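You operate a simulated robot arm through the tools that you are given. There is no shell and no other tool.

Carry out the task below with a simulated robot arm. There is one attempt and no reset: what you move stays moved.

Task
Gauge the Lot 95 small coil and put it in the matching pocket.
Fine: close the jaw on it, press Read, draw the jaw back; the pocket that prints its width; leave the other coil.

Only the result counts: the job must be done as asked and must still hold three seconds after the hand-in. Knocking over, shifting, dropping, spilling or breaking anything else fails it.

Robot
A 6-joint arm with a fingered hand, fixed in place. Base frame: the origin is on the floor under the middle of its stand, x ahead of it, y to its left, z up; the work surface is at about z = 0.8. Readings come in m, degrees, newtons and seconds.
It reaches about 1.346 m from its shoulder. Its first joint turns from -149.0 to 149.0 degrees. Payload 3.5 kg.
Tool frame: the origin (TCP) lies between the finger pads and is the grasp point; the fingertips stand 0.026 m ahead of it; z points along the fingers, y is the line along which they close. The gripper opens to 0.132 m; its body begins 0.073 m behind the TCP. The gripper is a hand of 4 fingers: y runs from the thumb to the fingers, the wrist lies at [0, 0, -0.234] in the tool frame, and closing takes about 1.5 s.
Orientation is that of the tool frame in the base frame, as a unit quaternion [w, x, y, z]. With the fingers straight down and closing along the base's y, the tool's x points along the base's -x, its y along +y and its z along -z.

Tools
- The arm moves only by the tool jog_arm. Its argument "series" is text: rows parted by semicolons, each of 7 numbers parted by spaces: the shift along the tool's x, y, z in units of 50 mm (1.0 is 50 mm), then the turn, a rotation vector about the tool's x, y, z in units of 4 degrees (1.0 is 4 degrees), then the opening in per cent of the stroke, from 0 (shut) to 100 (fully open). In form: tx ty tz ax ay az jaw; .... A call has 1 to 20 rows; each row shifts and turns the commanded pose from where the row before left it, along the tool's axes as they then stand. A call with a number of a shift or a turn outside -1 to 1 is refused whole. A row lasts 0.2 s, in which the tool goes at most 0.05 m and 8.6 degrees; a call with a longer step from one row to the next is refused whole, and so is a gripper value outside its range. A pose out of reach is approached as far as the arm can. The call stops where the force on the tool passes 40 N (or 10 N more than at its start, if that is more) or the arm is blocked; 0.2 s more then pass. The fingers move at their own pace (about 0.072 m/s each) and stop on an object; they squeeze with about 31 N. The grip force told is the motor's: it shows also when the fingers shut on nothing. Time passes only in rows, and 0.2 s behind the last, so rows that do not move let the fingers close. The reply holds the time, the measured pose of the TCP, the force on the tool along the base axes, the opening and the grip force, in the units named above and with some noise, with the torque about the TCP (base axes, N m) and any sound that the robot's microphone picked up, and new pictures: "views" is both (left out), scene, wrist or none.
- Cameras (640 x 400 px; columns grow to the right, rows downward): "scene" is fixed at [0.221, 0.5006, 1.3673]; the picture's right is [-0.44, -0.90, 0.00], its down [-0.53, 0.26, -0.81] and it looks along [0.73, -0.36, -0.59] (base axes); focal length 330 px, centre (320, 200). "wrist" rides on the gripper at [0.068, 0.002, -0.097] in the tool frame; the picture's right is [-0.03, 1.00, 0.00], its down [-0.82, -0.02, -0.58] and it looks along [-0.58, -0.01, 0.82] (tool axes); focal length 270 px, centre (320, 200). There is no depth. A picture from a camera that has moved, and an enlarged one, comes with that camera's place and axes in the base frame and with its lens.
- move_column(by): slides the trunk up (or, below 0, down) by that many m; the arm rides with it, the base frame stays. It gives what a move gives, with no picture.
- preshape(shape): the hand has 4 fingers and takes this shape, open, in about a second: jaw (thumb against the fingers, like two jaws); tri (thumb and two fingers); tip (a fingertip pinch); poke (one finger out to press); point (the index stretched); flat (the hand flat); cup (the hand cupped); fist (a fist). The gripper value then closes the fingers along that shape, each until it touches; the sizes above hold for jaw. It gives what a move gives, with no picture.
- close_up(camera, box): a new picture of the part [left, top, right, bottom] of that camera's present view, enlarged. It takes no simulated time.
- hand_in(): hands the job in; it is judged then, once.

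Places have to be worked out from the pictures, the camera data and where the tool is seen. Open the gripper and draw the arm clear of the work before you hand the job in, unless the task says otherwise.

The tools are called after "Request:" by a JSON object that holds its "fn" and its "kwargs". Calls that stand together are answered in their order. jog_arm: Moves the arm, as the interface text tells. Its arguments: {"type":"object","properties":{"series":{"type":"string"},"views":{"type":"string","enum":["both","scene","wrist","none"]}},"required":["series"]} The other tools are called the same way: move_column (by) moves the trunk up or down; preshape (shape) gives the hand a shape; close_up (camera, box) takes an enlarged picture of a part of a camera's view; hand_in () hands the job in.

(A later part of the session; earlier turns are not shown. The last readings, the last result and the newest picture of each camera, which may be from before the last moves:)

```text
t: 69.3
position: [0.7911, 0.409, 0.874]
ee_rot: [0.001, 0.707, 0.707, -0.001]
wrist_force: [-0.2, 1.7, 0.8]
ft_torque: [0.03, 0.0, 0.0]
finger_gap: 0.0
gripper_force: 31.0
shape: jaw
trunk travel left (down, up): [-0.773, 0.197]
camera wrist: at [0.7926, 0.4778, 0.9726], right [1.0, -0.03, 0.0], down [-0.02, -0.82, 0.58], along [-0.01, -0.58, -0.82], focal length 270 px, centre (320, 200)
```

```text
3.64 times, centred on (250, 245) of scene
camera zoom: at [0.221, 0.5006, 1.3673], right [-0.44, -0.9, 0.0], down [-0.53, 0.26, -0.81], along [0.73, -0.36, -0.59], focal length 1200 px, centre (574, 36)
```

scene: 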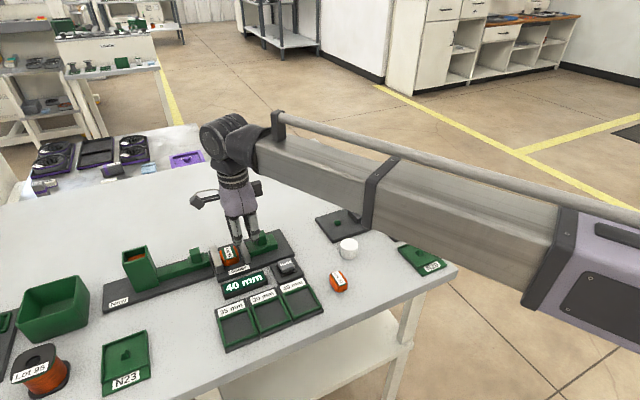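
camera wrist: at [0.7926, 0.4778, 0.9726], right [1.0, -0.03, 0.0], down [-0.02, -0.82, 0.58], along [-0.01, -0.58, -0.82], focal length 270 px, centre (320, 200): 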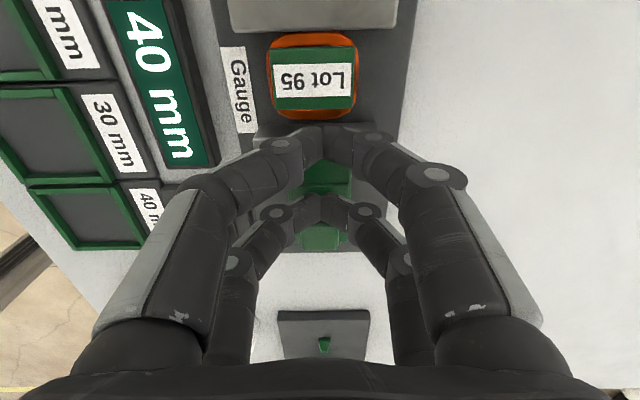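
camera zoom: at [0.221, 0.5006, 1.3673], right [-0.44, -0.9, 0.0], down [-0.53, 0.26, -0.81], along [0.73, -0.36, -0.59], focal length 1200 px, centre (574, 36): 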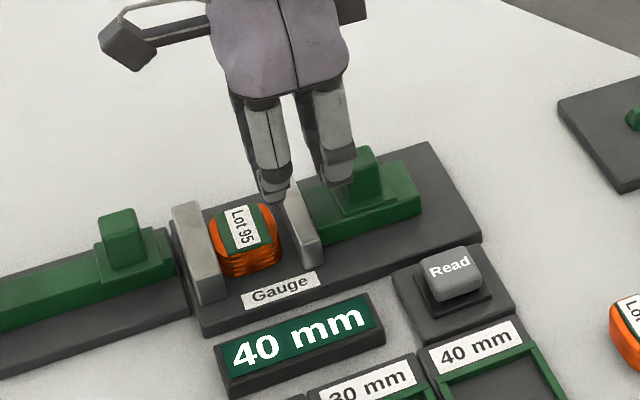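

The slider is coming back with under 2 N, so I'll continue.

Request:
{"fn": "jog_arm", "kwargs": {"series": "-0.05 0 0 0 0 0 0; -0.05 0 0 0 0 0 0; -0.05 0 0 0 0 0 0; -0.05 0 0 0 0 0 0; -0.05 0 0 0 0 0 0; -0.05 0 0 0 0 0 0; 0 0 0 0 0 0 0", "views": "both"}}

Request:
{"fn": "close_up", "kwargs": {"camera": "scene", "box": [190, 190, 310, 300]}}

```text
t: 70.9
position: [0.7905, 0.3951, 0.8737]
ee_rot: [0.0, 0.708, 0.707, 0.0]
wrist_force: [0.1, 2.1, -0.1]
ft_torque: [0.04, -0.02, -0.01]
finger_gap: 0.0
gripper_force: 30.9
shape: jaw
trunk travel left (down, up): [-0.773, 0.197]
camera wrist: at [0.7924, 0.4632, 0.9726], right [1.0, -0.03, 0.0], down [-0.02, -0.82, 0.58], along [-0.01, -0.58, -0.82], focal length 270 px, centre (320, 200)
```

scene: 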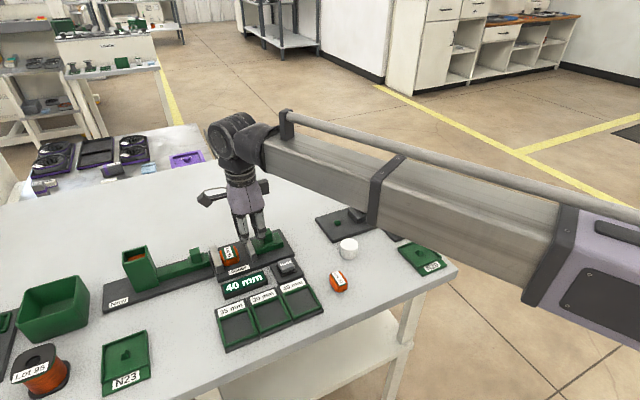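
wrist: 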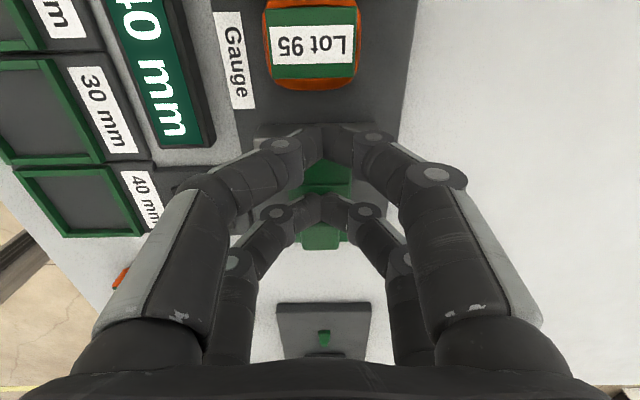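

```text
3.64 times, centred on (250, 245) of scene
camera zoom: at [0.221, 0.5006, 1.3673], right [-0.44, -0.9, 0.0], down [-0.53, 0.26, -0.81], along [0.73, -0.36, -0.59], focal length 1200 px, centre (574, 36)
```

zoom: 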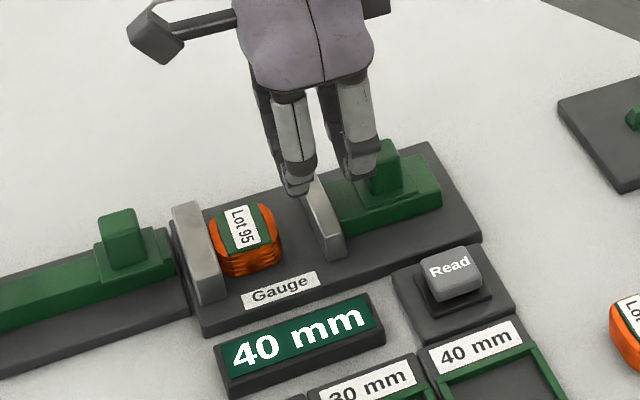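

The slider is back at about its starting position. I'll try a few more millimetres gently, for extra room to grasp the coil, watching for an end stop.

Request:
{"fn": "jog_arm", "kwargs": {"series": "-0.04 0 0 0 0 0 0; -0.04 0 0 0 0 0 0; 0 0 0 0 0 0 0", "views": "none"}}

Request:
{"fn": "jog_arm", "kwargs": {"series": "-0.04 0 0 0 0 0 0; 0 0 0 0 0 0 0", "views": "both"}}

Request:
{"fn": "close_up", "kwargs": {"camera": "scene", "box": [190, 190, 310, 300]}}

```text
t: 71.7
position: [0.7897, 0.3928, 0.8735]
ee_rot: [-0.001, 0.706, 0.708, 0.001]
wrist_force: [0.4, 16.3, 0.5]
ft_torque: [0.22, -0.01, 0.01]
finger_gap: 0.0001
gripper_force: 31.2
shape: jaw
trunk travel left (down, up): [-0.773, 0.197]
```

```text
t: 72.3
position: [0.7909, 0.3927, 0.8745]
ee_rot: [-0.002, 0.707, 0.708, 0.001]
wrist_force: [1.6, 29.4, 3.6]
ft_torque: [0.37, -0.01, 0.03]
finger_gap: 0.0
gripper_force: 31.5
shape: jaw
trunk travel left (down, up): [-0.773, 0.197]
camera wrist: at [0.7924, 0.4606, 0.9725], right [1.0, -0.02, 0.0], down [-0.02, -0.82, 0.57], along [-0.01, -0.57, -0.82], focal length 270 px, centre (320, 200)
```

scene: 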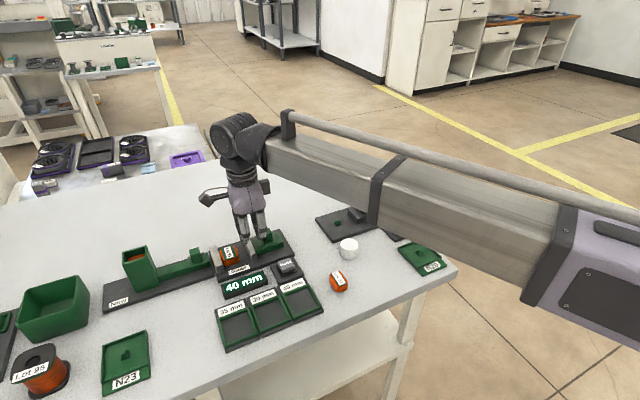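
wrist: 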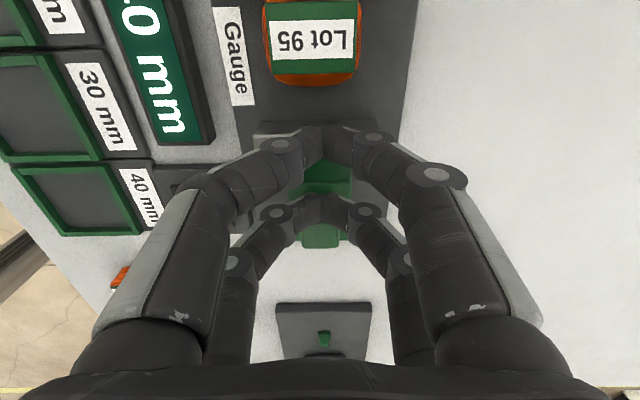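

```text
3.64 times, centred on (250, 245) of scene
camera zoom: at [0.221, 0.5006, 1.3673], right [-0.44, -0.9, 0.0], down [-0.53, 0.26, -0.81], along [0.73, -0.36, -0.59], focal length 1200 px, centre (574, 36)
```

zoom: 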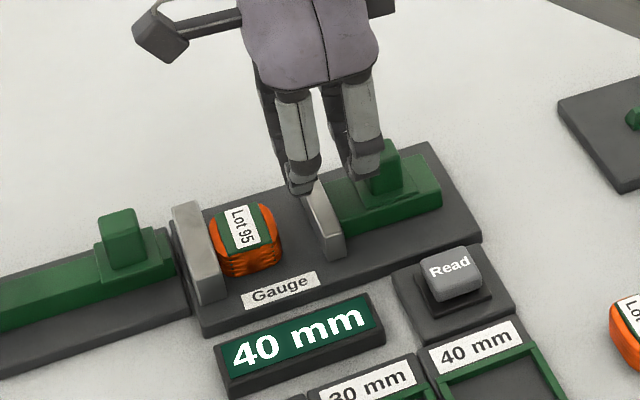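

That's the end stop, with the jaw fully drawn back. I'll ease off by 5 mm in +y and lift clear.

Request:
{"fn": "jog_arm", "kwargs": {"series": "0.08 0 0 0 0 0 0; 0.1 0 0 0 0 0 0; 0 0 0 0 0 0 0", "views": "none"}}

Request:
{"fn": "move_column", "kwargs": {"by": 0.045}}

```text
t: 73.1
position: [0.7903, 0.3963, 0.8742]
ee_rot: [0.001, 0.707, 0.707, 0.0]
wrist_force: [-0.2, -0.3, -0.4]
ft_torque: [-0.02, 0.0, -0.01]
finger_gap: 0.0
gripper_force: 30.7
shape: jaw
trunk travel left (down, up): [-0.773, 0.197]
```

```text
t: 74.0
position: [0.7911, 0.3969, 0.9189]
ee_rot: [-0.001, 0.707, 0.707, 0.0]
wrist_force: [0.0, 0.4, -0.2]
ft_torque: [0.0, -0.02, 0.02]
finger_gap: 0.0002
gripper_force: 31.2
shape: jaw
trunk travel left (down, up): [-0.818, 0.152]
```

The jaw is back and the hand is clear. I'll open the fingers and move over the coil's −y half to look at it.

Request:
{"fn": "jog_arm", "kwargs": {"series": "0.37 0 0 0 0 0 53; 0.37 0 0 0 0 0 53; 0 0 0 0 0 0 53; 0 0 0 0 0 0 53; 0 0 0 0 0 0 53; 0 0 0 0 0 0 53", "views": "both"}}

Request:
{"fn": "close_up", "kwargs": {"camera": "wrist", "box": [230, 20, 410, 200]}}

```text
t: 75.4
position: [0.7907, 0.4352, 0.9189]
ee_rot: [-0.001, 0.707, 0.707, 0.001]
wrist_force: [-0.8, -0.9, -0.5]
ft_torque: [-0.01, 0.0, -0.02]
finger_gap: 0.0691
gripper_force: 0.1
shape: jaw
trunk travel left (down, up): [-0.818, 0.152]
camera wrist: at [0.7925, 0.5031, 1.0177], right [1.0, -0.03, 0.0], down [-0.02, -0.82, 0.58], along [-0.01, -0.58, -0.82], focal length 270 px, centre (320, 200)
```

scene: 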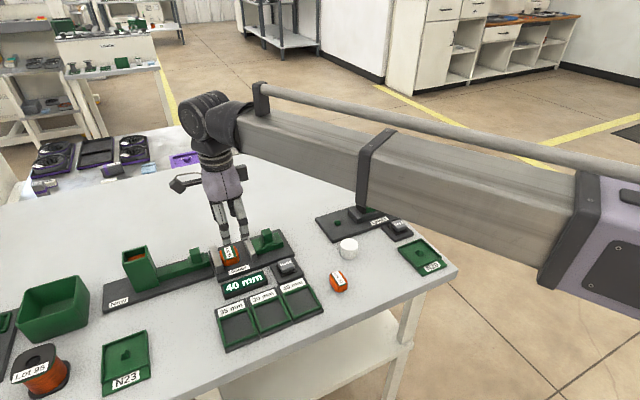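
wrist: 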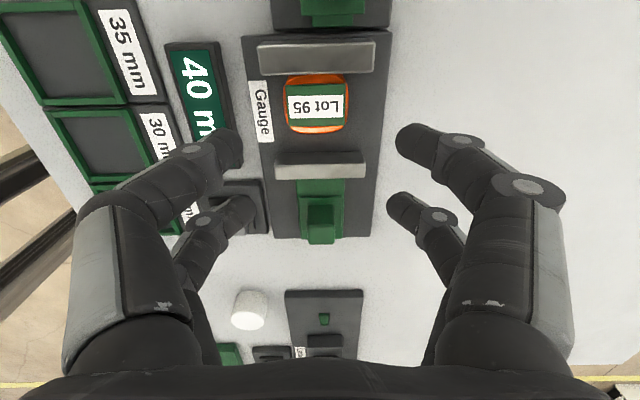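

```text
2.22 times, centred on (320, 110) of wrist
camera zoom: at [0.7925, 0.5031, 1.0177], right [1.0, -0.03, 0.0], down [-0.02, -0.82, 0.58], along [-0.01, -0.58, -0.82], focal length 601 px, centre (320, 400)
```

zoom: 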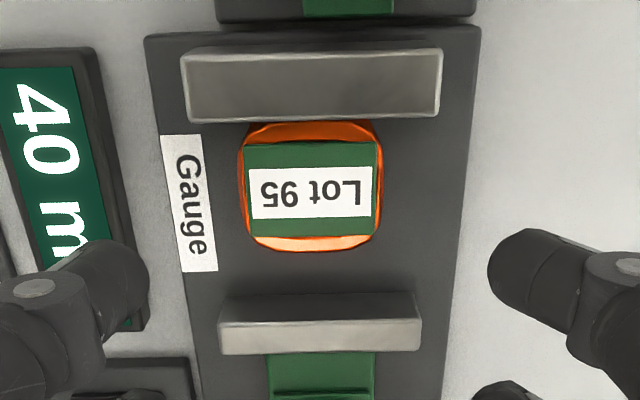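

The coil is flush with the fixed jaw at y 0.430–0.470, centred on x ≈ 0.789. I'll use the near finger pair on its ends and keep the far pair in the free gap, so I'll nudge to (0.789, 0.4355) and lower in stages.

Request:
{"fn": "jog_arm", "kwargs": {"series": "0.02 -0.03 0 0 0 0 53; 0 0 0 0 0 0 53", "views": "none"}}

Request:
{"fn": "move_column", "kwargs": {"by": -0.055}}

Request:
{"fn": "jog_arm", "kwargs": {"series": "0 0 0 0 0 0 53", "views": "both"}}

Request:
{"fn": "close_up", "kwargs": {"camera": "wrist", "box": [200, 20, 440, 260]}}

```text
t: 76.0
position: [0.7907, 0.4364, 0.9189]
ee_rot: [-0.001, 0.707, 0.707, 0.0]
wrist_force: [0.3, 0.0, -0.3]
ft_torque: [0.0, 0.04, -0.02]
finger_gap: 0.0692
gripper_force: 0.2
shape: jaw
trunk travel left (down, up): [-0.818, 0.152]
```

```text
t: 76.9
position: [0.7895, 0.436, 0.8639]
ee_rot: [-0.001, 0.707, 0.707, 0.0]
wrist_force: [-0.7, 0.0, 0.6]
ft_torque: [0.01, 0.01, -0.05]
finger_gap: 0.0693
gripper_force: 0.2
shape: jaw
trunk travel left (down, up): [-0.763, 0.207]
```

```text
t: 77.3
position: [0.7893, 0.4347, 0.8636]
ee_rot: [-0.001, 0.707, 0.707, 0.001]
wrist_force: [0.2, -0.3, -0.4]
ft_torque: [-0.02, 0.0, 0.02]
finger_gap: 0.0694
gripper_force: 0.0
shape: jaw
trunk travel left (down, up): [-0.763, 0.207]
camera wrist: at [0.7911, 0.5042, 0.9627], right [1.0, -0.03, 0.0], down [-0.02, -0.82, 0.58], along [-0.01, -0.58, -0.82], focal length 270 px, centre (320, 200)
```

scene: 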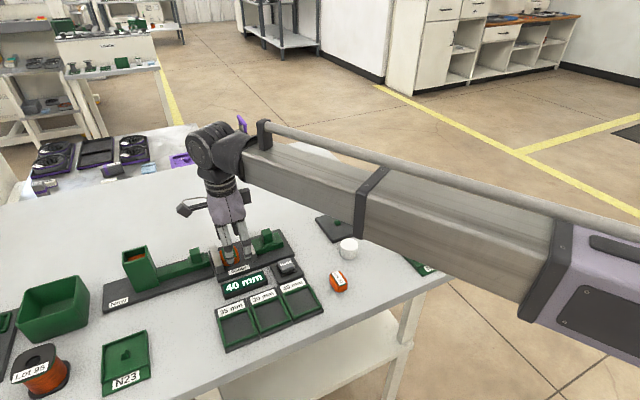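
wrist: 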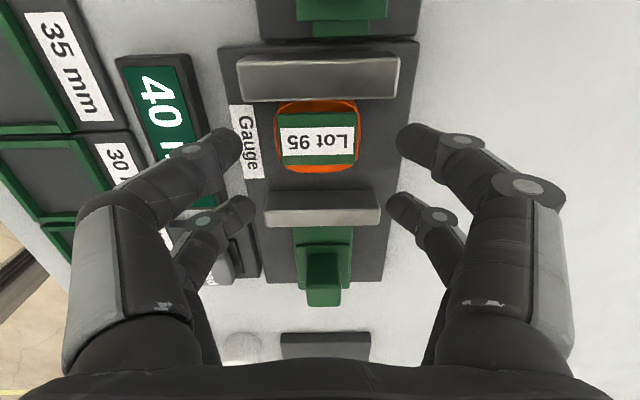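

```text
1.67 times, centred on (320, 140) of wrist
camera zoom: at [0.7911, 0.5042, 0.9627], right [1.0, -0.03, 0.0], down [-0.02, -0.82, 0.58], along [-0.01, -0.58, -0.82], focal length 450 px, centre (320, 300)
```

zoom: 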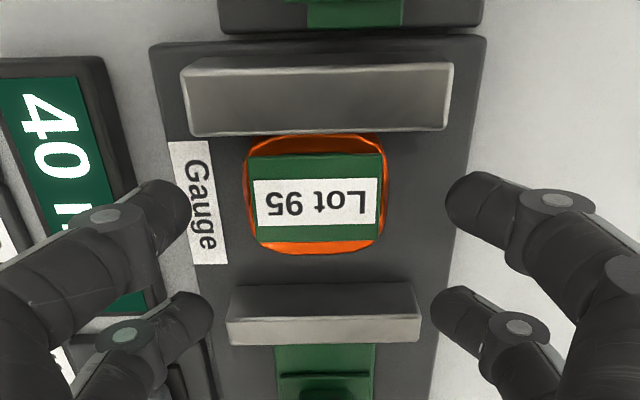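

Clearance looks good. I'll lower another 12 mm and check.

Request:
{"fn": "move_column", "kwargs": {"by": -0.012}}

Request:
{"fn": "jog_arm", "kwargs": {"series": "0 0 0 0 0 0 53", "views": "wrist"}}

Request:
{"fn": "close_up", "kwargs": {"camera": "wrist", "box": [200, 20, 440, 260]}}

```text
t: 77.9
position: [0.7893, 0.4352, 0.852]
ee_rot: [-0.001, 0.707, 0.707, 0.0]
wrist_force: [-0.7, -0.2, -0.2]
ft_torque: [-0.01, 0.0, -0.03]
finger_gap: 0.0693
gripper_force: 0.1
shape: jaw
trunk travel left (down, up): [-0.751, 0.219]
```

```text
t: 78.3
position: [0.789, 0.4346, 0.8524]
ee_rot: [-0.001, 0.708, 0.706, 0.0]
wrist_force: [0.0, -0.2, 0.0]
ft_torque: [-0.02, 0.02, 0.01]
finger_gap: 0.0695
gripper_force: 0.1
shape: jaw
trunk travel left (down, up): [-0.751, 0.219]
camera wrist: at [0.7912, 0.5042, 0.9507], right [1.0, -0.03, 0.0], down [-0.02, -0.82, 0.58], along [-0.01, -0.58, -0.82], focal length 270 px, centre (320, 200)
```

wrist: 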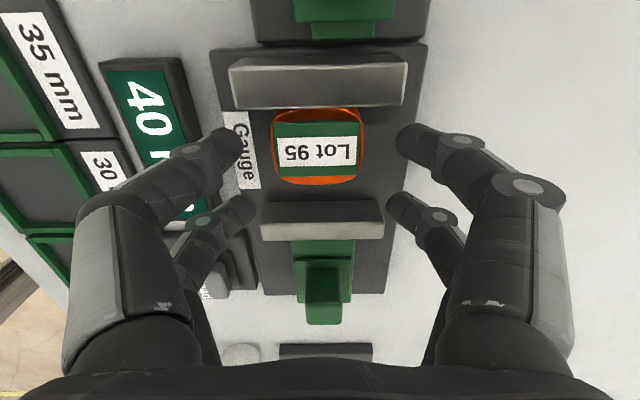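

```text
1.67 times, centred on (320, 140) of wrist
camera zoom: at [0.7912, 0.5042, 0.9507], right [1.0, -0.03, 0.0], down [-0.02, -0.82, 0.58], along [-0.01, -0.58, -0.82], focal length 450 px, centre (320, 300)
```

zoom: 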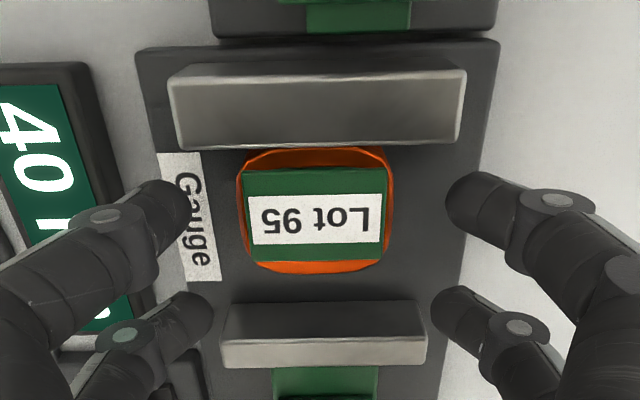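

The height is nearly right. I'll lower the last 8 mm, leaving the tips about 7 mm above the bed so they will clear the pocket rim later, then check the far pair against the moving jaw.

Request:
{"fn": "move_column", "kwargs": {"by": -0.008}}

Request:
{"fn": "jog_arm", "kwargs": {"series": "0 0 0 0 0 0 48; 0 0 0 0 0 0 44; 0 0 0 0 0 0 44", "views": "both"}}

Request:
{"fn": "close_up", "kwargs": {"camera": "wrist", "box": [200, 40, 440, 280]}}

```text
t: 78.9
position: [0.7894, 0.4348, 0.8444]
ee_rot: [-0.001, 0.707, 0.707, 0.001]
wrist_force: [-0.4, 0.6, 0.4]
ft_torque: [-0.03, -0.02, 0.0]
finger_gap: 0.0693
gripper_force: 0.0
shape: jaw
trunk travel left (down, up): [-0.743, 0.227]
```

```text
t: 79.7
position: [0.7894, 0.4362, 0.8444]
ee_rot: [0.0, 0.707, 0.707, 0.001]
wrist_force: [0.1, -0.2, 0.5]
ft_torque: [0.02, 0.01, 0.0]
finger_gap: 0.0586
gripper_force: 0.1
shape: jaw
trunk travel left (down, up): [-0.743, 0.227]
camera wrist: at [0.7912, 0.5042, 0.9426], right [1.0, -0.03, 0.0], down [-0.02, -0.82, 0.58], along [-0.01, -0.58, -0.82], focal length 270 px, centre (320, 200)
```

scene: 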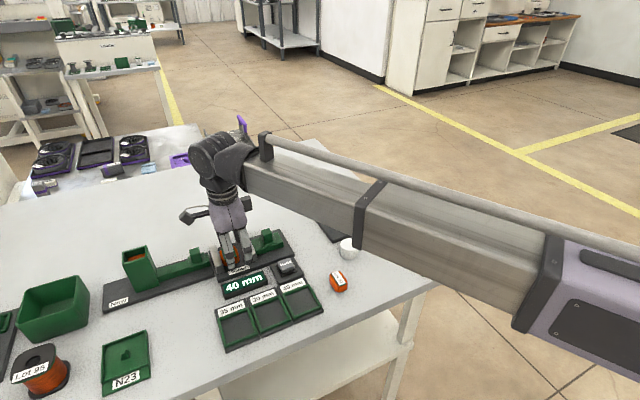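
wrist: 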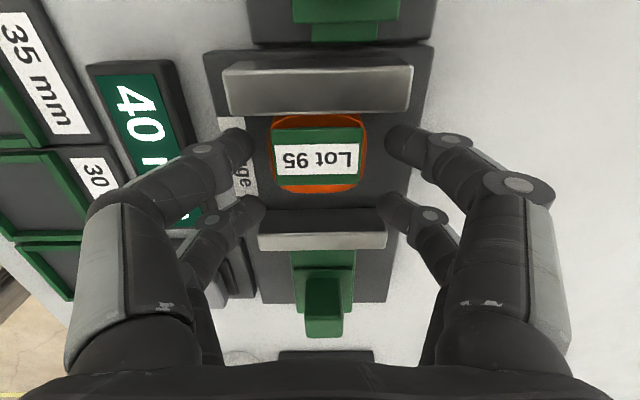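

```text
1.67 times, centred on (320, 160) of wrist
camera zoom: at [0.7912, 0.5042, 0.9426], right [1.0, -0.03, 0.0], down [-0.02, -0.82, 0.58], along [-0.01, -0.58, -0.82], focal length 450 px, centre (320, 267)
```

zoom: 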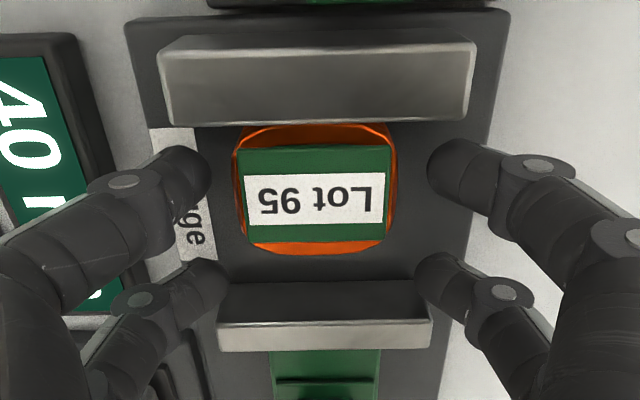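

The far pair has about 3 mm to the moving jaw and the near pair is lined up with the coil ends. I'll close slowly.

Request:
{"fn": "jog_arm", "kwargs": {"series": "0 0 0 0 0 0 38; 0 0 0 0 0 0 32; 0 0 0 0 0 0 28; 0 0 0 0 0 0 28; 0 0 0 0 0 0 28", "views": "wrist"}}

Request:
{"fn": "close_up", "kwargs": {"camera": "wrist", "box": [200, 40, 440, 280]}}

```text
t: 80.9
position: [0.7886, 0.437, 0.8436]
ee_rot: [0.0, 0.707, 0.707, 0.002]
wrist_force: [-0.5, -0.9, -0.2]
ft_torque: [0.01, 0.01, 0.02]
finger_gap: 0.0204
gripper_force: 31.0
shape: jaw
trunk travel left (down, up): [-0.743, 0.227]
camera wrist: at [0.7912, 0.5042, 0.9426], right [1.0, -0.03, 0.0], down [-0.02, -0.82, 0.58], along [-0.01, -0.58, -0.82], focal length 270 px, centre (320, 200)
```

wrist: 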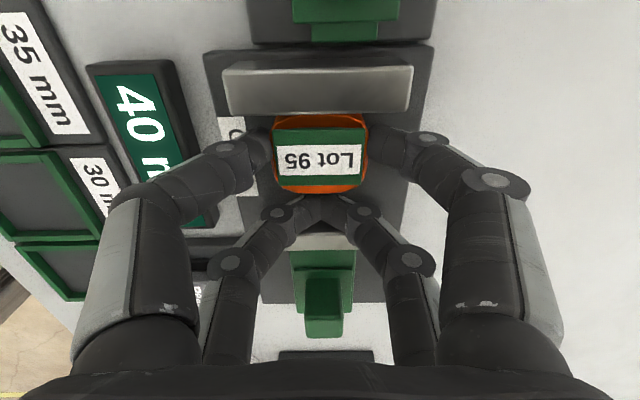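

```text
1.67 times, centred on (320, 160) of wrist
camera zoom: at [0.7912, 0.5042, 0.9426], right [1.0, -0.03, 0.0], down [-0.02, -0.82, 0.58], along [-0.01, -0.58, -0.82], focal length 450 px, centre (320, 267)
```

zoom: 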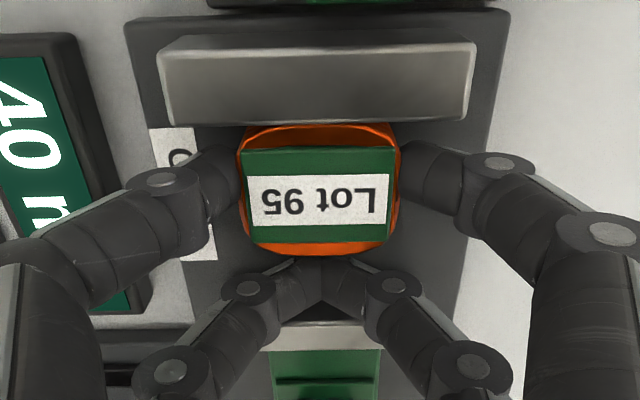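

The near pair grips the coil ends and the far pair closed harmlessly beside it. I'll tighten fully and lift a few millimetres to test the hold.

Request:
{"fn": "jog_arm", "kwargs": {"series": "0 0 0 0 0 0 10; 0 0 0 0 0 0 0; 0 0 0 0 0 0 0; 0 0 0 0 0 0 0", "views": "none"}}

Request:
{"fn": "move_column", "kwargs": {"by": 0.006}}

Request:
{"fn": "jog_arm", "kwargs": {"series": "0 0 0 0 0 0 0", "views": "both"}}

Request:
{"fn": "close_up", "kwargs": {"camera": "wrist", "box": [200, 40, 440, 280]}}

Request:
{"fn": "close_up", "kwargs": {"camera": "scene", "box": [190, 200, 290, 290]}}

```text
t: 81.9
position: [0.7897, 0.4354, 0.8433]
ee_rot: [-0.001, 0.707, 0.707, 0.001]
wrist_force: [0.0, 0.5, -0.1]
ft_torque: [0.02, -0.01, -0.01]
finger_gap: 0.0212
gripper_force: 31.2
shape: jaw
trunk travel left (down, up): [-0.743, 0.227]
```

```text
t: 82.5
position: [0.7901, 0.4361, 0.8491]
ee_rot: [0.0, 0.707, 0.707, 0.0]
wrist_force: [0.2, 0.2, -1.6]
ft_torque: [-0.01, -0.02, -0.01]
finger_gap: 0.0213
gripper_force: 31.5
shape: jaw
trunk travel left (down, up): [-0.749, 0.221]
```

```text
t: 82.9
position: [0.7897, 0.4355, 0.8494]
ee_rot: [-0.001, 0.707, 0.707, 0.0]
wrist_force: [-0.1, -0.4, -0.9]
ft_torque: [0.0, 0.03, 0.01]
finger_gap: 0.0212
gripper_force: 31.1
shape: jaw
trunk travel left (down, up): [-0.749, 0.221]
camera wrist: at [0.7912, 0.5042, 0.9486], right [1.0, -0.03, 0.0], down [-0.02, -0.82, 0.58], along [-0.01, -0.58, -0.82], focal length 270 px, centre (320, 200)
```

scene: 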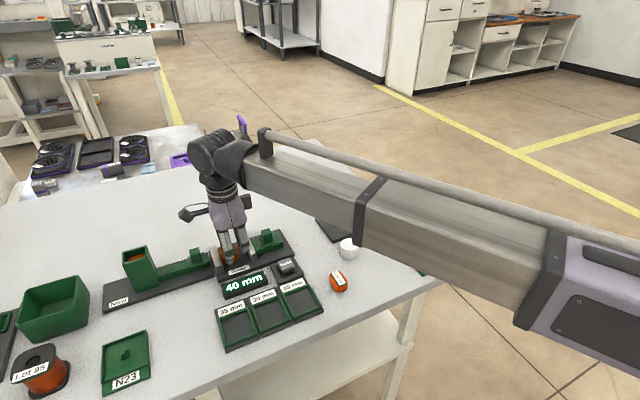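
wrist: 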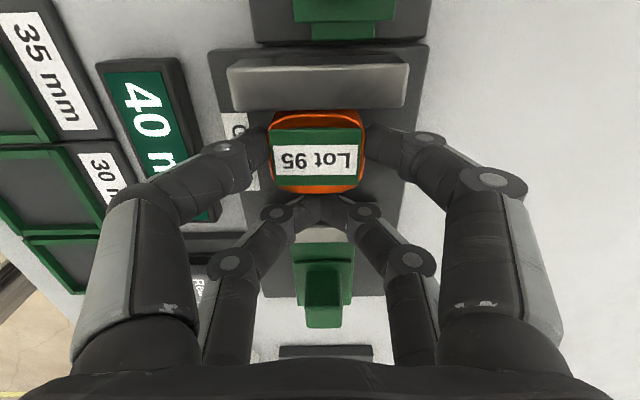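

```text
1.67 times, centred on (320, 160) of wrist
camera zoom: at [0.7912, 0.5042, 0.9486], right [1.0, -0.03, 0.0], down [-0.02, -0.82, 0.58], along [-0.01, -0.58, -0.82], focal length 450 px, centre (320, 267)
```

zoom: 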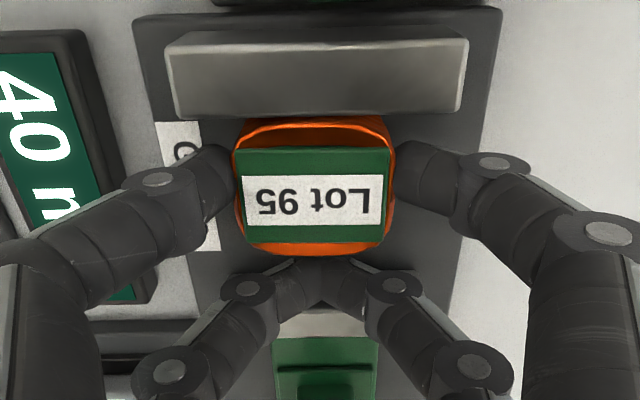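

```text
4.44 times, centred on (240, 245) of scene
camera zoom: at [0.221, 0.5006, 1.3673], right [-0.44, -0.9, 0.0], down [-0.53, 0.26, -0.81], along [0.73, -0.36, -0.59], focal length 1467 px, centre (676, 0)
```

zoom: 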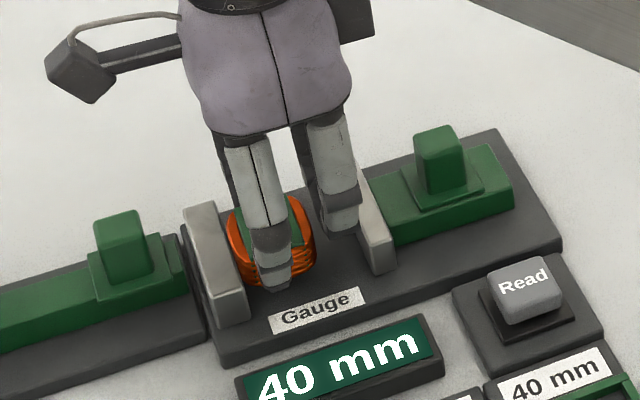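

The coil is lifted and level, moving with the hand. I'll raise it well clear of the gauge.

Request:
{"fn": "move_column", "kwargs": {"by": 0.03}}

Request:
{"fn": "move_column", "kwargs": {"by": 0.04}}

Request:
{"fn": "jog_arm", "kwargs": {"series": "0 0 0 0 0 0 0", "views": "both"}}

Request:
{"fn": "close_up", "kwargs": {"camera": "wrist", "box": [200, 40, 440, 280]}}

Request:
{"fn": "close_up", "kwargs": {"camera": "wrist", "box": [0, 0, 280, 280]}}

```text
t: 83.6
position: [0.7915, 0.4359, 0.8799]
ee_rot: [-0.001, 0.707, 0.707, 0.001]
wrist_force: [-0.1, 0.0, -1.4]
ft_torque: [-0.03, -0.01, 0.02]
finger_gap: 0.0212
gripper_force: 30.6
shape: jaw
trunk travel left (down, up): [-0.779, 0.191]
```

```text
t: 84.4
position: [0.7901, 0.4363, 0.9195]
ee_rot: [0.0, 0.707, 0.707, 0.001]
wrist_force: [-0.1, 0.2, -0.6]
ft_torque: [-0.02, 0.0, 0.02]
finger_gap: 0.0211
gripper_force: 31.3
shape: jaw
trunk travel left (down, up): [-0.819, 0.151]
```

```text
t: 84.8
position: [0.7901, 0.4362, 0.9199]
ee_rot: [-0.001, 0.707, 0.707, 0.001]
wrist_force: [0.1, -0.2, -0.3]
ft_torque: [-0.01, 0.0, -0.02]
finger_gap: 0.0211
gripper_force: 30.9
shape: jaw
trunk travel left (down, up): [-0.819, 0.151]
camera wrist: at [0.7912, 0.5042, 1.0185], right [1.0, -0.03, 0.0], down [-0.02, -0.82, 0.58], along [-0.01, -0.58, -0.82], focal length 270 px, centre (320, 200)
```

scene: 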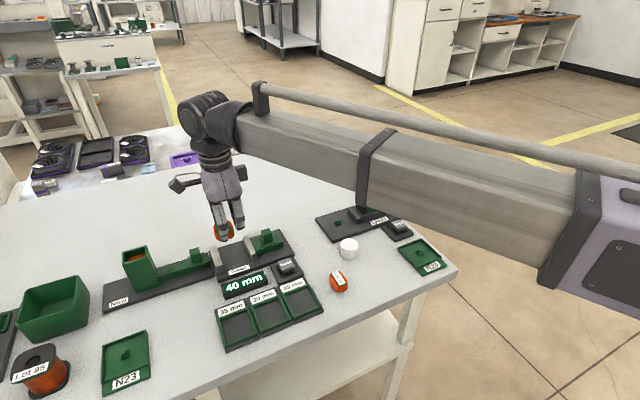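
wrist: 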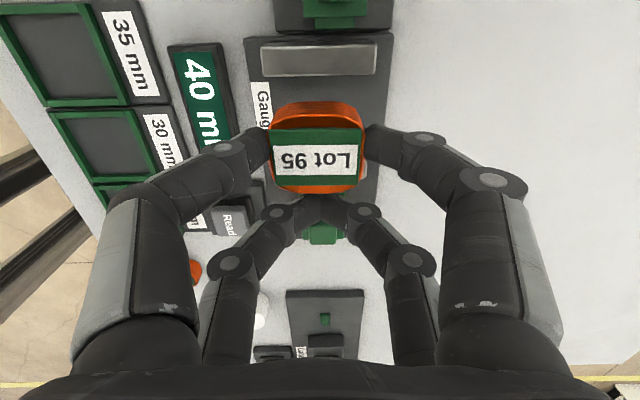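

```text
1.67 times, centred on (320, 160) of wrist
camera zoom: at [0.7912, 0.5042, 1.0185], right [1.0, -0.03, 0.0], down [-0.02, -0.82, 0.58], along [-0.01, -0.58, -0.82], focal length 450 px, centre (320, 267)
```

zoom: 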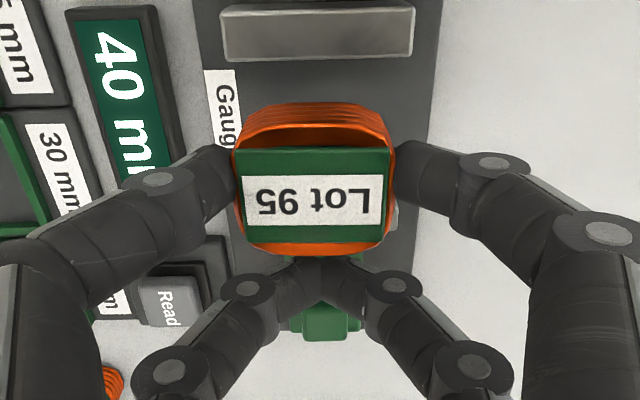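

```text
1.43 times, centred on (140, 140) of wrist
camera zoom: at [0.7912, 0.5042, 1.0185], right [1.0, -0.03, 0.0], down [-0.02, -0.82, 0.58], along [-0.01, -0.58, -0.82], focal length 386 px, centre (577, 286)
```

zoom: 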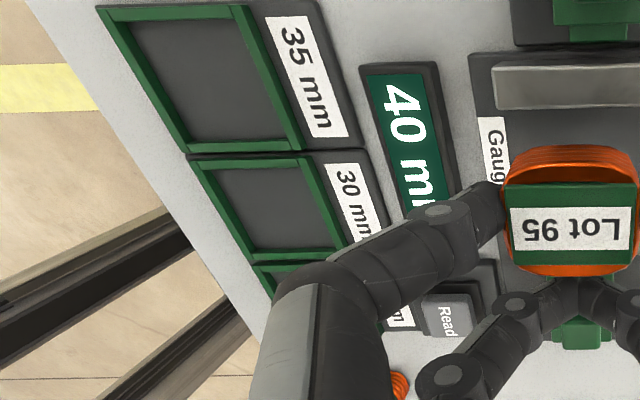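

The coil is held level and clear. I'll carry it slowly toward the 40 mm pocket, stopping at about (0.613, 0.31), where the wrist camera can see the pocket past the coil.

Request:
{"fn": "jog_arm", "kwargs": {"series": "-0.2 -0.25 0 0 0 0 0; -0.29 -0.4 0 0 0 0 0; -0.29 -0.42 0 0 0 0 0; -0.29 -0.42 0 0 0 0 0; -0.29 -0.42 0 0 0 0 0; -0.29 -0.42 0 0 0 0 0; -0.29 -0.41 0 0 0 0 0; -0.29 -0.4 0 0 0 0 0; -0.29 -0.4 0 0 0 0 0; 0 0 0 0 0 0 0", "views": "both"}}

Request:
{"fn": "close_up", "kwargs": {"camera": "wrist", "box": [200, 0, 440, 200]}}

```text
t: 87.0
position: [0.6119, 0.3101, 0.9198]
ee_rot: [-0.001, 0.707, 0.707, 0.002]
wrist_force: [-0.4, 0.1, -1.5]
ft_torque: [0.0, 0.02, -0.01]
finger_gap: 0.0213
gripper_force: 30.3
shape: jaw
trunk travel left (down, up): [-0.819, 0.151]
camera wrist: at [0.6137, 0.3783, 1.0186], right [1.0, -0.03, 0.0], down [-0.02, -0.82, 0.58], along [-0.01, -0.58, -0.82], focal length 270 px, centre (320, 200)
```

scene: 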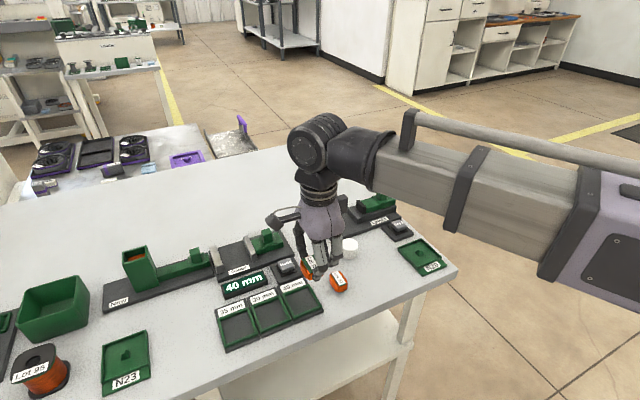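
wrist: 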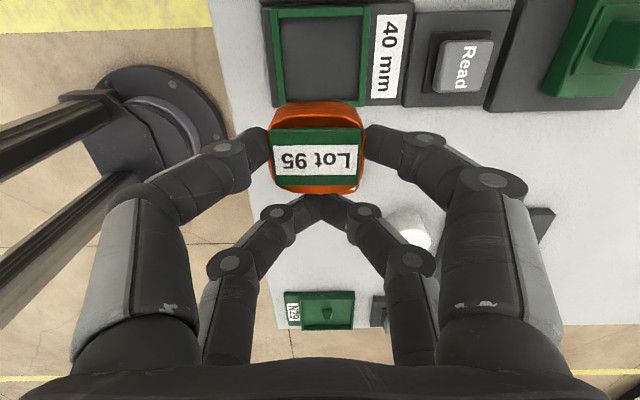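

```text
2.00 times, centred on (320, 100) of wrist
camera zoom: at [0.6137, 0.3783, 1.0186], right [1.0, -0.03, 0.0], down [-0.02, -0.82, 0.58], along [-0.01, -0.58, -0.82], focal length 541 px, centre (320, 400)
```

zoom: 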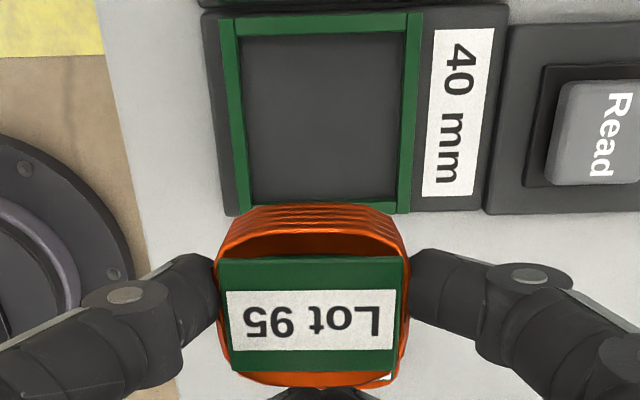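

I can see the 40 mm pocket: its inside is about x 0.587–0.642, y 0.322–0.374, centred at (0.615, 0.348). The coil's centre sits about 12.5 mm in +y from the TCP, so the TCP target is (0.615, 0.3355). I'll move there and check.

Request:
{"fn": "jog_arm", "kwargs": {"series": "0.17 0.024 0 0 0 0 0; 0.17 0.024 0 0 0 0 0; 0.17 0.024 0 0 0 0 0; 0 0 0 0 0 0 0", "views": "both"}}

Request:
{"fn": "close_up", "kwargs": {"camera": "wrist", "box": [200, 0, 440, 240]}}

Request:
{"fn": "close_up", "kwargs": {"camera": "scene", "box": [240, 220, 350, 330]}}

```text
t: 88.0
position: [0.6152, 0.3359, 0.9216]
ee_rot: [0.0, 0.707, 0.707, 0.001]
wrist_force: [-0.5, 0.3, -1.0]
ft_torque: [-0.05, 0.0, 0.0]
finger_gap: 0.0208
gripper_force: 31.0
shape: jaw
trunk travel left (down, up): [-0.819, 0.151]
camera wrist: at [0.618, 0.404, 1.0186], right [1.0, -0.03, 0.0], down [-0.02, -0.82, 0.58], along [-0.01, -0.58, -0.82], focal length 270 px, centre (320, 200)
```

scene: 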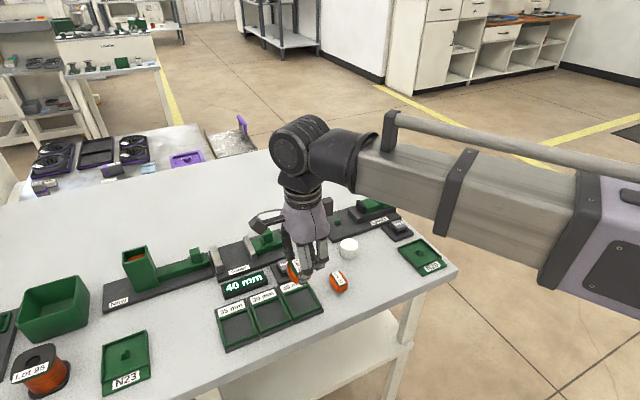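
wrist: 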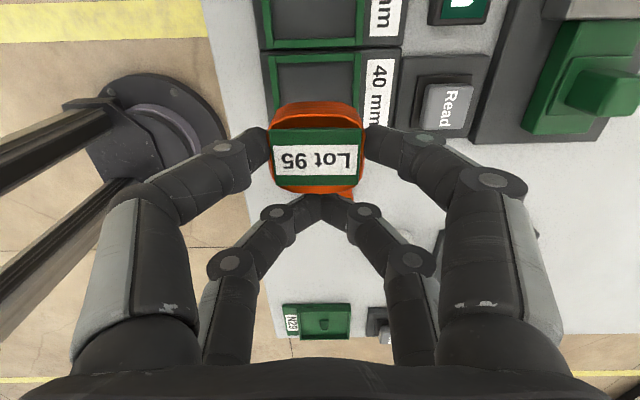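

```text
1.67 times, centred on (320, 120) of wrist
camera zoom: at [0.618, 0.404, 1.0186], right [1.0, -0.03, 0.0], down [-0.02, -0.82, 0.58], along [-0.01, -0.58, -0.82], focal length 450 px, centre (320, 333)
```

zoom: 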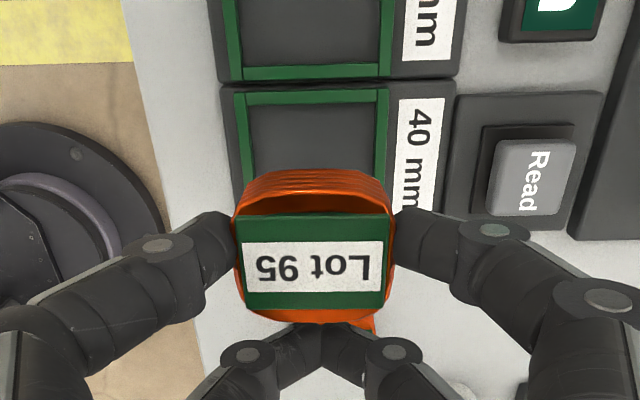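

```text
3.64 times, centred on (295, 275) of scene
camera zoom: at [0.221, 0.5006, 1.3673], right [-0.44, -0.9, 0.0], down [-0.53, 0.26, -0.81], along [0.73, -0.36, -0.59], focal length 1200 px, centre (411, -73)
```

zoom: 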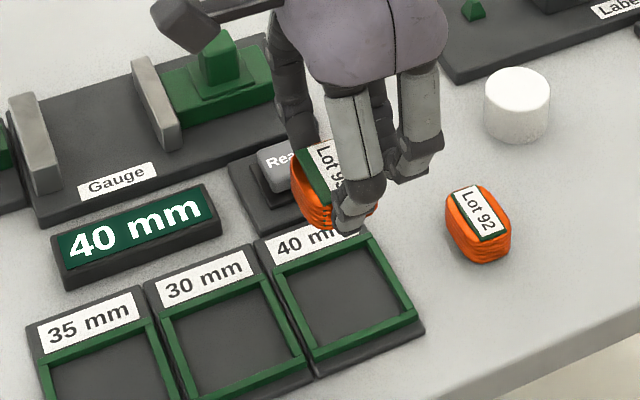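

The alignment agrees with the pocket centred on x ≈ 0.614. I'll trim 1 mm in x and lower in stages.

Request:
{"fn": "jog_arm", "kwargs": {"series": "0 -0.03 0 0 0 0 0; 0 0 0 0 0 0 0", "views": "none"}}

Request:
{"fn": "move_column", "kwargs": {"by": -0.055}}

Request:
{"fn": "jog_arm", "kwargs": {"series": "0 0 0 0 0 0 0", "views": "both"}}

Request:
{"fn": "close_up", "kwargs": {"camera": "wrist", "box": [200, 0, 440, 240]}}

Request:
{"fn": "close_up", "kwargs": {"camera": "scene", "box": [240, 220, 350, 330]}}

```text
t: 88.6
position: [0.6165, 0.3347, 0.9196]
ee_rot: [0.0, 0.707, 0.707, 0.001]
wrist_force: [-0.5, -0.1, -1.1]
ft_torque: [-0.03, -0.03, 0.03]
finger_gap: 0.0211
gripper_force: 30.5
shape: jaw
trunk travel left (down, up): [-0.819, 0.151]
```

```text
t: 89.6
position: [0.6145, 0.3341, 0.8663]
ee_rot: [0.0, 0.707, 0.707, 0.0]
wrist_force: [-0.3, -0.7, -0.8]
ft_torque: [0.0, -0.02, 0.04]
finger_gap: 0.0211
gripper_force: 31.0
shape: jaw
trunk travel left (down, up): [-0.764, 0.206]
```

```text
t: 90.0
position: [0.6156, 0.3351, 0.8657]
ee_rot: [-0.001, 0.707, 0.707, 0.0]
wrist_force: [0.4, -0.4, -1.0]
ft_torque: [0.01, -0.02, 0.0]
finger_gap: 0.021
gripper_force: 31.2
shape: jaw
trunk travel left (down, up): [-0.764, 0.206]
camera wrist: at [0.6166, 0.4037, 0.9636], right [1.0, -0.03, 0.0], down [-0.02, -0.82, 0.58], along [-0.01, -0.58, -0.82], focal length 270 px, centre (320, 200)
```

scene: 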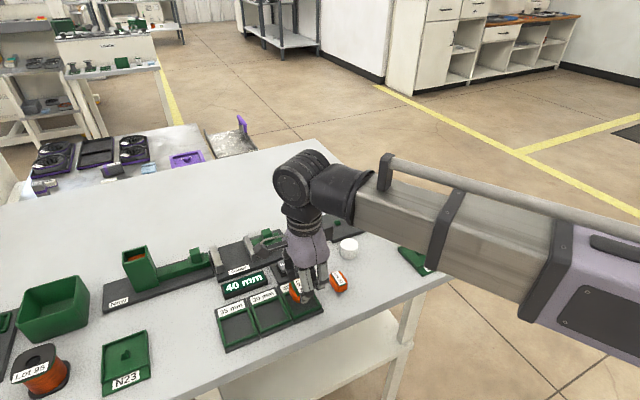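
wrist: 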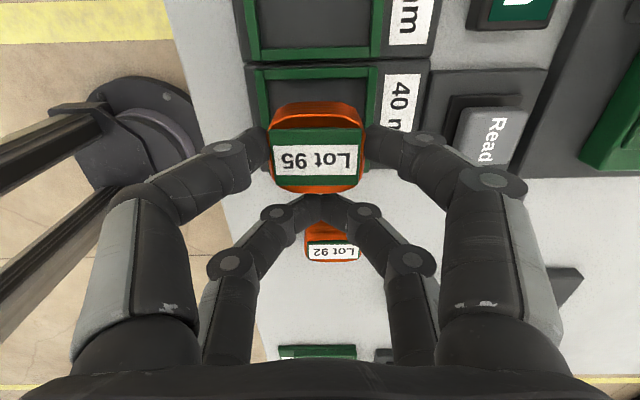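

```text
1.67 times, centred on (320, 120) of wrist
camera zoom: at [0.6166, 0.4037, 0.9636], right [1.0, -0.03, 0.0], down [-0.02, -0.82, 0.58], along [-0.01, -0.58, -0.82], focal length 450 px, centre (320, 333)
```

zoom: 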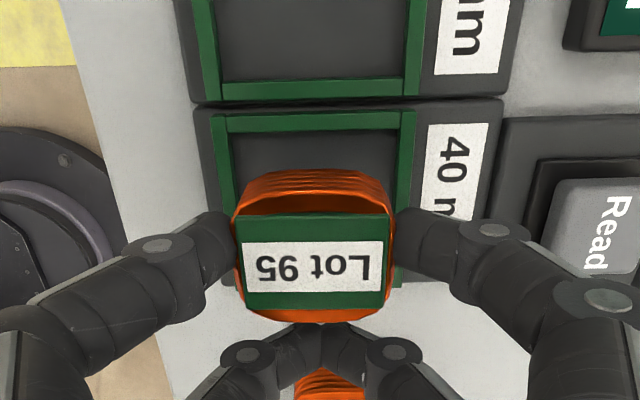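

```text
3.64 times, centred on (295, 275) of scene
camera zoom: at [0.221, 0.5006, 1.3673], right [-0.44, -0.9, 0.0], down [-0.53, 0.26, -0.81], along [0.73, -0.36, -0.59], focal length 1200 px, centre (411, -73)
```

zoom: 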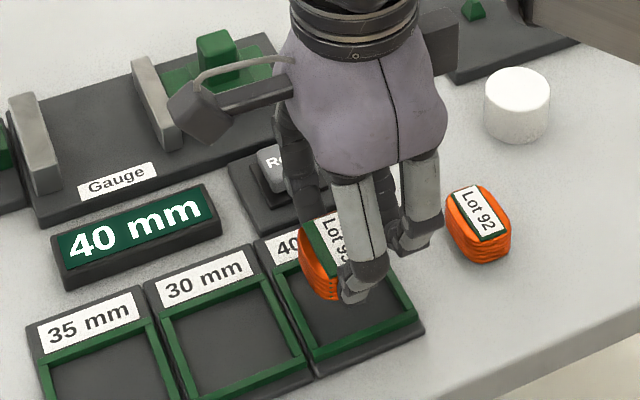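

The coil is above the pocket and Lot 92 is well clear of the hand. I'll lower another 12 mm and look.

Request:
{"fn": "move_column", "kwargs": {"by": -0.012}}

Request:
{"fn": "jog_arm", "kwargs": {"series": "0 0 0 0 0 0 0", "views": "both"}}

Request:
{"fn": "close_up", "kwargs": {"camera": "wrist", "box": [200, 20, 440, 260]}}

Request:
{"fn": "close_up", "kwargs": {"camera": "scene", "box": [260, 240, 350, 330]}}

```text
t: 90.6
position: [0.6162, 0.3351, 0.8534]
ee_rot: [0.0, 0.707, 0.707, 0.001]
wrist_force: [-0.1, -0.3, -0.5]
ft_torque: [-0.04, 0.03, 0.0]
finger_gap: 0.0209
gripper_force: 31.2
shape: jaw
trunk travel left (down, up): [-0.752, 0.218]
```

```text
t: 91.0
position: [0.6155, 0.3345, 0.8529]
ee_rot: [-0.001, 0.707, 0.708, 0.001]
wrist_force: [-0.1, -0.9, -0.4]
ft_torque: [-0.01, 0.03, 0.0]
finger_gap: 0.0211
gripper_force: 31.5
shape: jaw
trunk travel left (down, up): [-0.752, 0.218]
camera wrist: at [0.6166, 0.4038, 0.9516], right [1.0, -0.03, 0.0], down [-0.02, -0.82, 0.58], along [-0.01, -0.58, -0.82], focal length 270 px, centre (320, 200)
```

scene: 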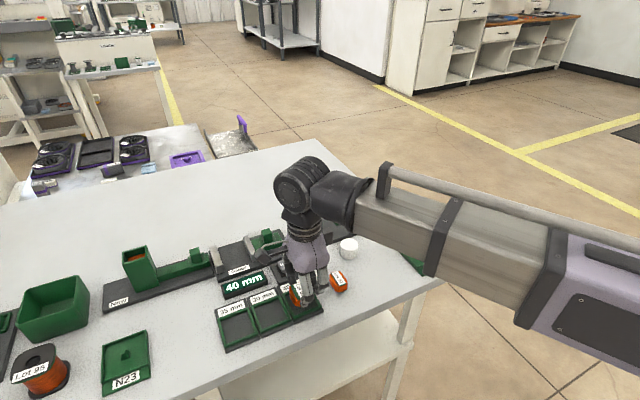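
wrist: 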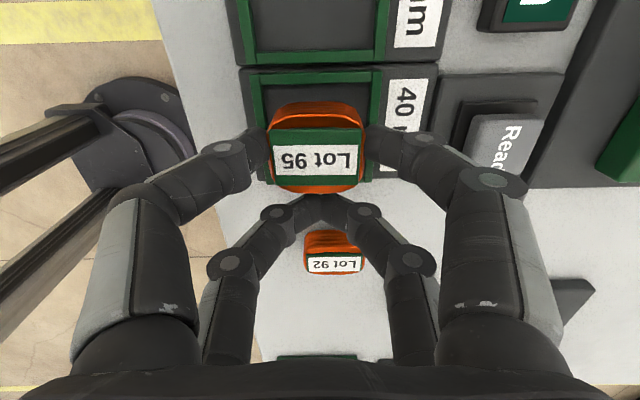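

```text
1.67 times, centred on (320, 140) of wrist
camera zoom: at [0.6166, 0.4038, 0.9516], right [1.0, -0.03, 0.0], down [-0.02, -0.82, 0.58], along [-0.01, -0.58, -0.82], focal length 450 px, centre (320, 300)
```

zoom: 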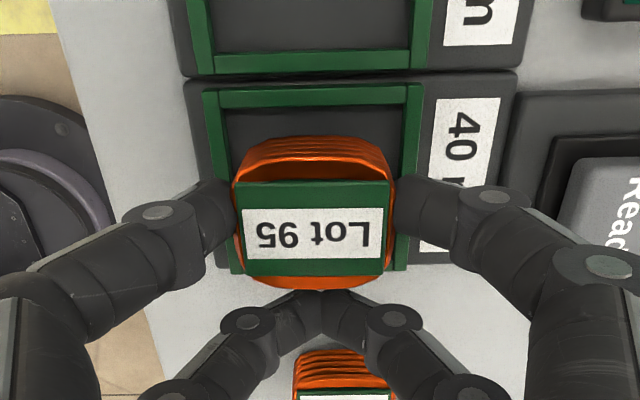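

```text
4.44 times, centred on (305, 285) of scene
camera zoom: at [0.221, 0.5006, 1.3673], right [-0.44, -0.9, 0.0], down [-0.53, 0.26, -0.81], along [0.73, -0.36, -0.59], focal length 1467 px, centre (387, -178)
```

zoom: 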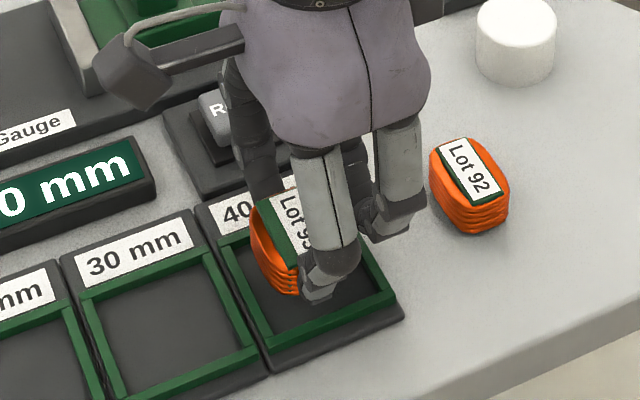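

The coil is over the pocket interior with about 4–6 mm of margin all round. I'll lower in small steps until it touches down.

Request:
{"fn": "move_column", "kwargs": {"by": -0.006}}

Request:
{"fn": "move_column", "kwargs": {"by": -0.003}}

```text
t: 91.5
position: [0.6148, 0.3353, 0.8465]
ee_rot: [0.0, 0.707, 0.707, 0.0]
wrist_force: [0.3, -0.1, -0.4]
ft_torque: [-0.03, -0.03, 0.0]
finger_gap: 0.0211
gripper_force: 30.9
shape: jaw
trunk travel left (down, up): [-0.746, 0.224]
```

```text
t: 92.1
position: [0.6148, 0.3345, 0.8455]
ee_rot: [0.0, 0.707, 0.707, 0.001]
wrist_force: [-0.1, 0.7, -1.4]
ft_torque: [-0.03, 0.0, 0.0]
finger_gap: 0.0212
gripper_force: 30.9
shape: jaw
trunk travel left (down, up): [-0.743, 0.227]
```

No contact yet. I'll take 2 mm steps now.

Request:
{"fn": "move_column", "kwargs": {"by": -0.002}}

Request:
{"fn": "move_column", "kwargs": {"by": -0.0015}}

Request:
{"fn": "close_up", "kwargs": {"camera": "wrist", "box": [200, 20, 440, 260]}}

Request:
{"fn": "close_up", "kwargs": {"camera": "scene", "box": [260, 240, 350, 330]}}

```text
t: 92.6
position: [0.6143, 0.3349, 0.8426]
ee_rot: [-0.001, 0.707, 0.707, 0.001]
wrist_force: [0.1, 0.4, -0.7]
ft_torque: [-0.06, 0.0, 0.04]
finger_gap: 0.0213
gripper_force: 30.6
shape: jaw
trunk travel left (down, up): [-0.741, 0.229]
```

```text
t: 93.1
position: [0.6149, 0.3356, 0.8403]
ee_rot: [-0.001, 0.707, 0.707, 0.0]
wrist_force: [0.3, 0.6, -0.5]
ft_torque: [-0.03, 0.01, 0.0]
finger_gap: 0.0211
gripper_force: 31.1
shape: jaw
trunk travel left (down, up): [-0.739, 0.231]
```

```text
1.67 times, centred on (320, 140) of wrist
camera zoom: at [0.6166, 0.4037, 0.9391], right [1.0, -0.03, 0.0], down [-0.02, -0.82, 0.58], along [-0.01, -0.58, -0.82], focal length 450 px, centre (320, 300)
```

zoom: 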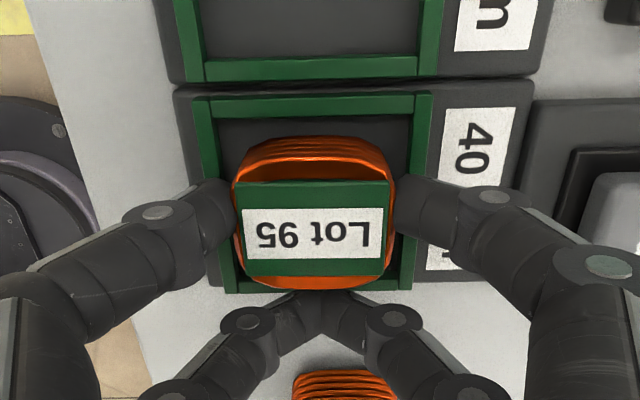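

```text
4.44 times, centred on (305, 285) of scene
camera zoom: at [0.221, 0.5006, 1.3673], right [-0.44, -0.9, 0.0], down [-0.53, 0.26, -0.81], along [0.73, -0.36, -0.59], focal length 1467 px, centre (387, -178)
```

zoom: 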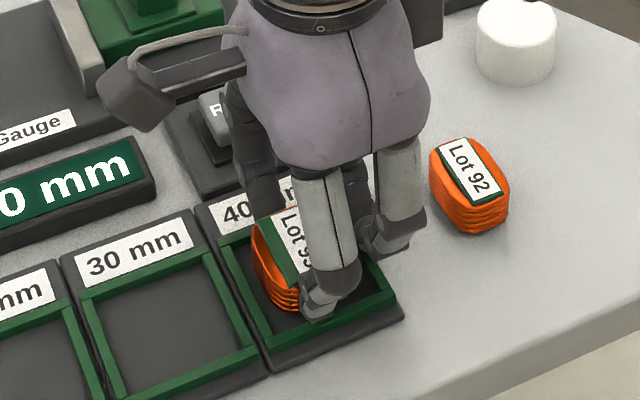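

Still hanging freely, with margins of about 4–6 mm visible. I'll continue down.

Request:
{"fn": "move_column", "kwargs": {"by": -0.002}}

Request:
{"fn": "move_column", "kwargs": {"by": -0.0015}}

```text
t: 93.6
position: [0.6147, 0.3357, 0.838]
ee_rot: [-0.001, 0.707, 0.707, 0.001]
wrist_force: [0.4, 0.2, 4.2]
ft_torque: [-0.07, -0.05, -0.04]
finger_gap: 0.0211
gripper_force: 31.4
shape: jaw
trunk travel left (down, up): [-0.737, 0.233]
```

```text
t: 94.1
position: [0.6149, 0.3335, 0.8382]
ee_rot: [-0.001, 0.707, 0.707, 0.001]
wrist_force: [4.0, 2.8, 25.5]
ft_torque: [-0.3, -0.14, 0.02]
finger_gap: 0.0215
gripper_force: 31.3
shape: jaw
trunk travel left (down, up): [-0.736, 0.234]
```

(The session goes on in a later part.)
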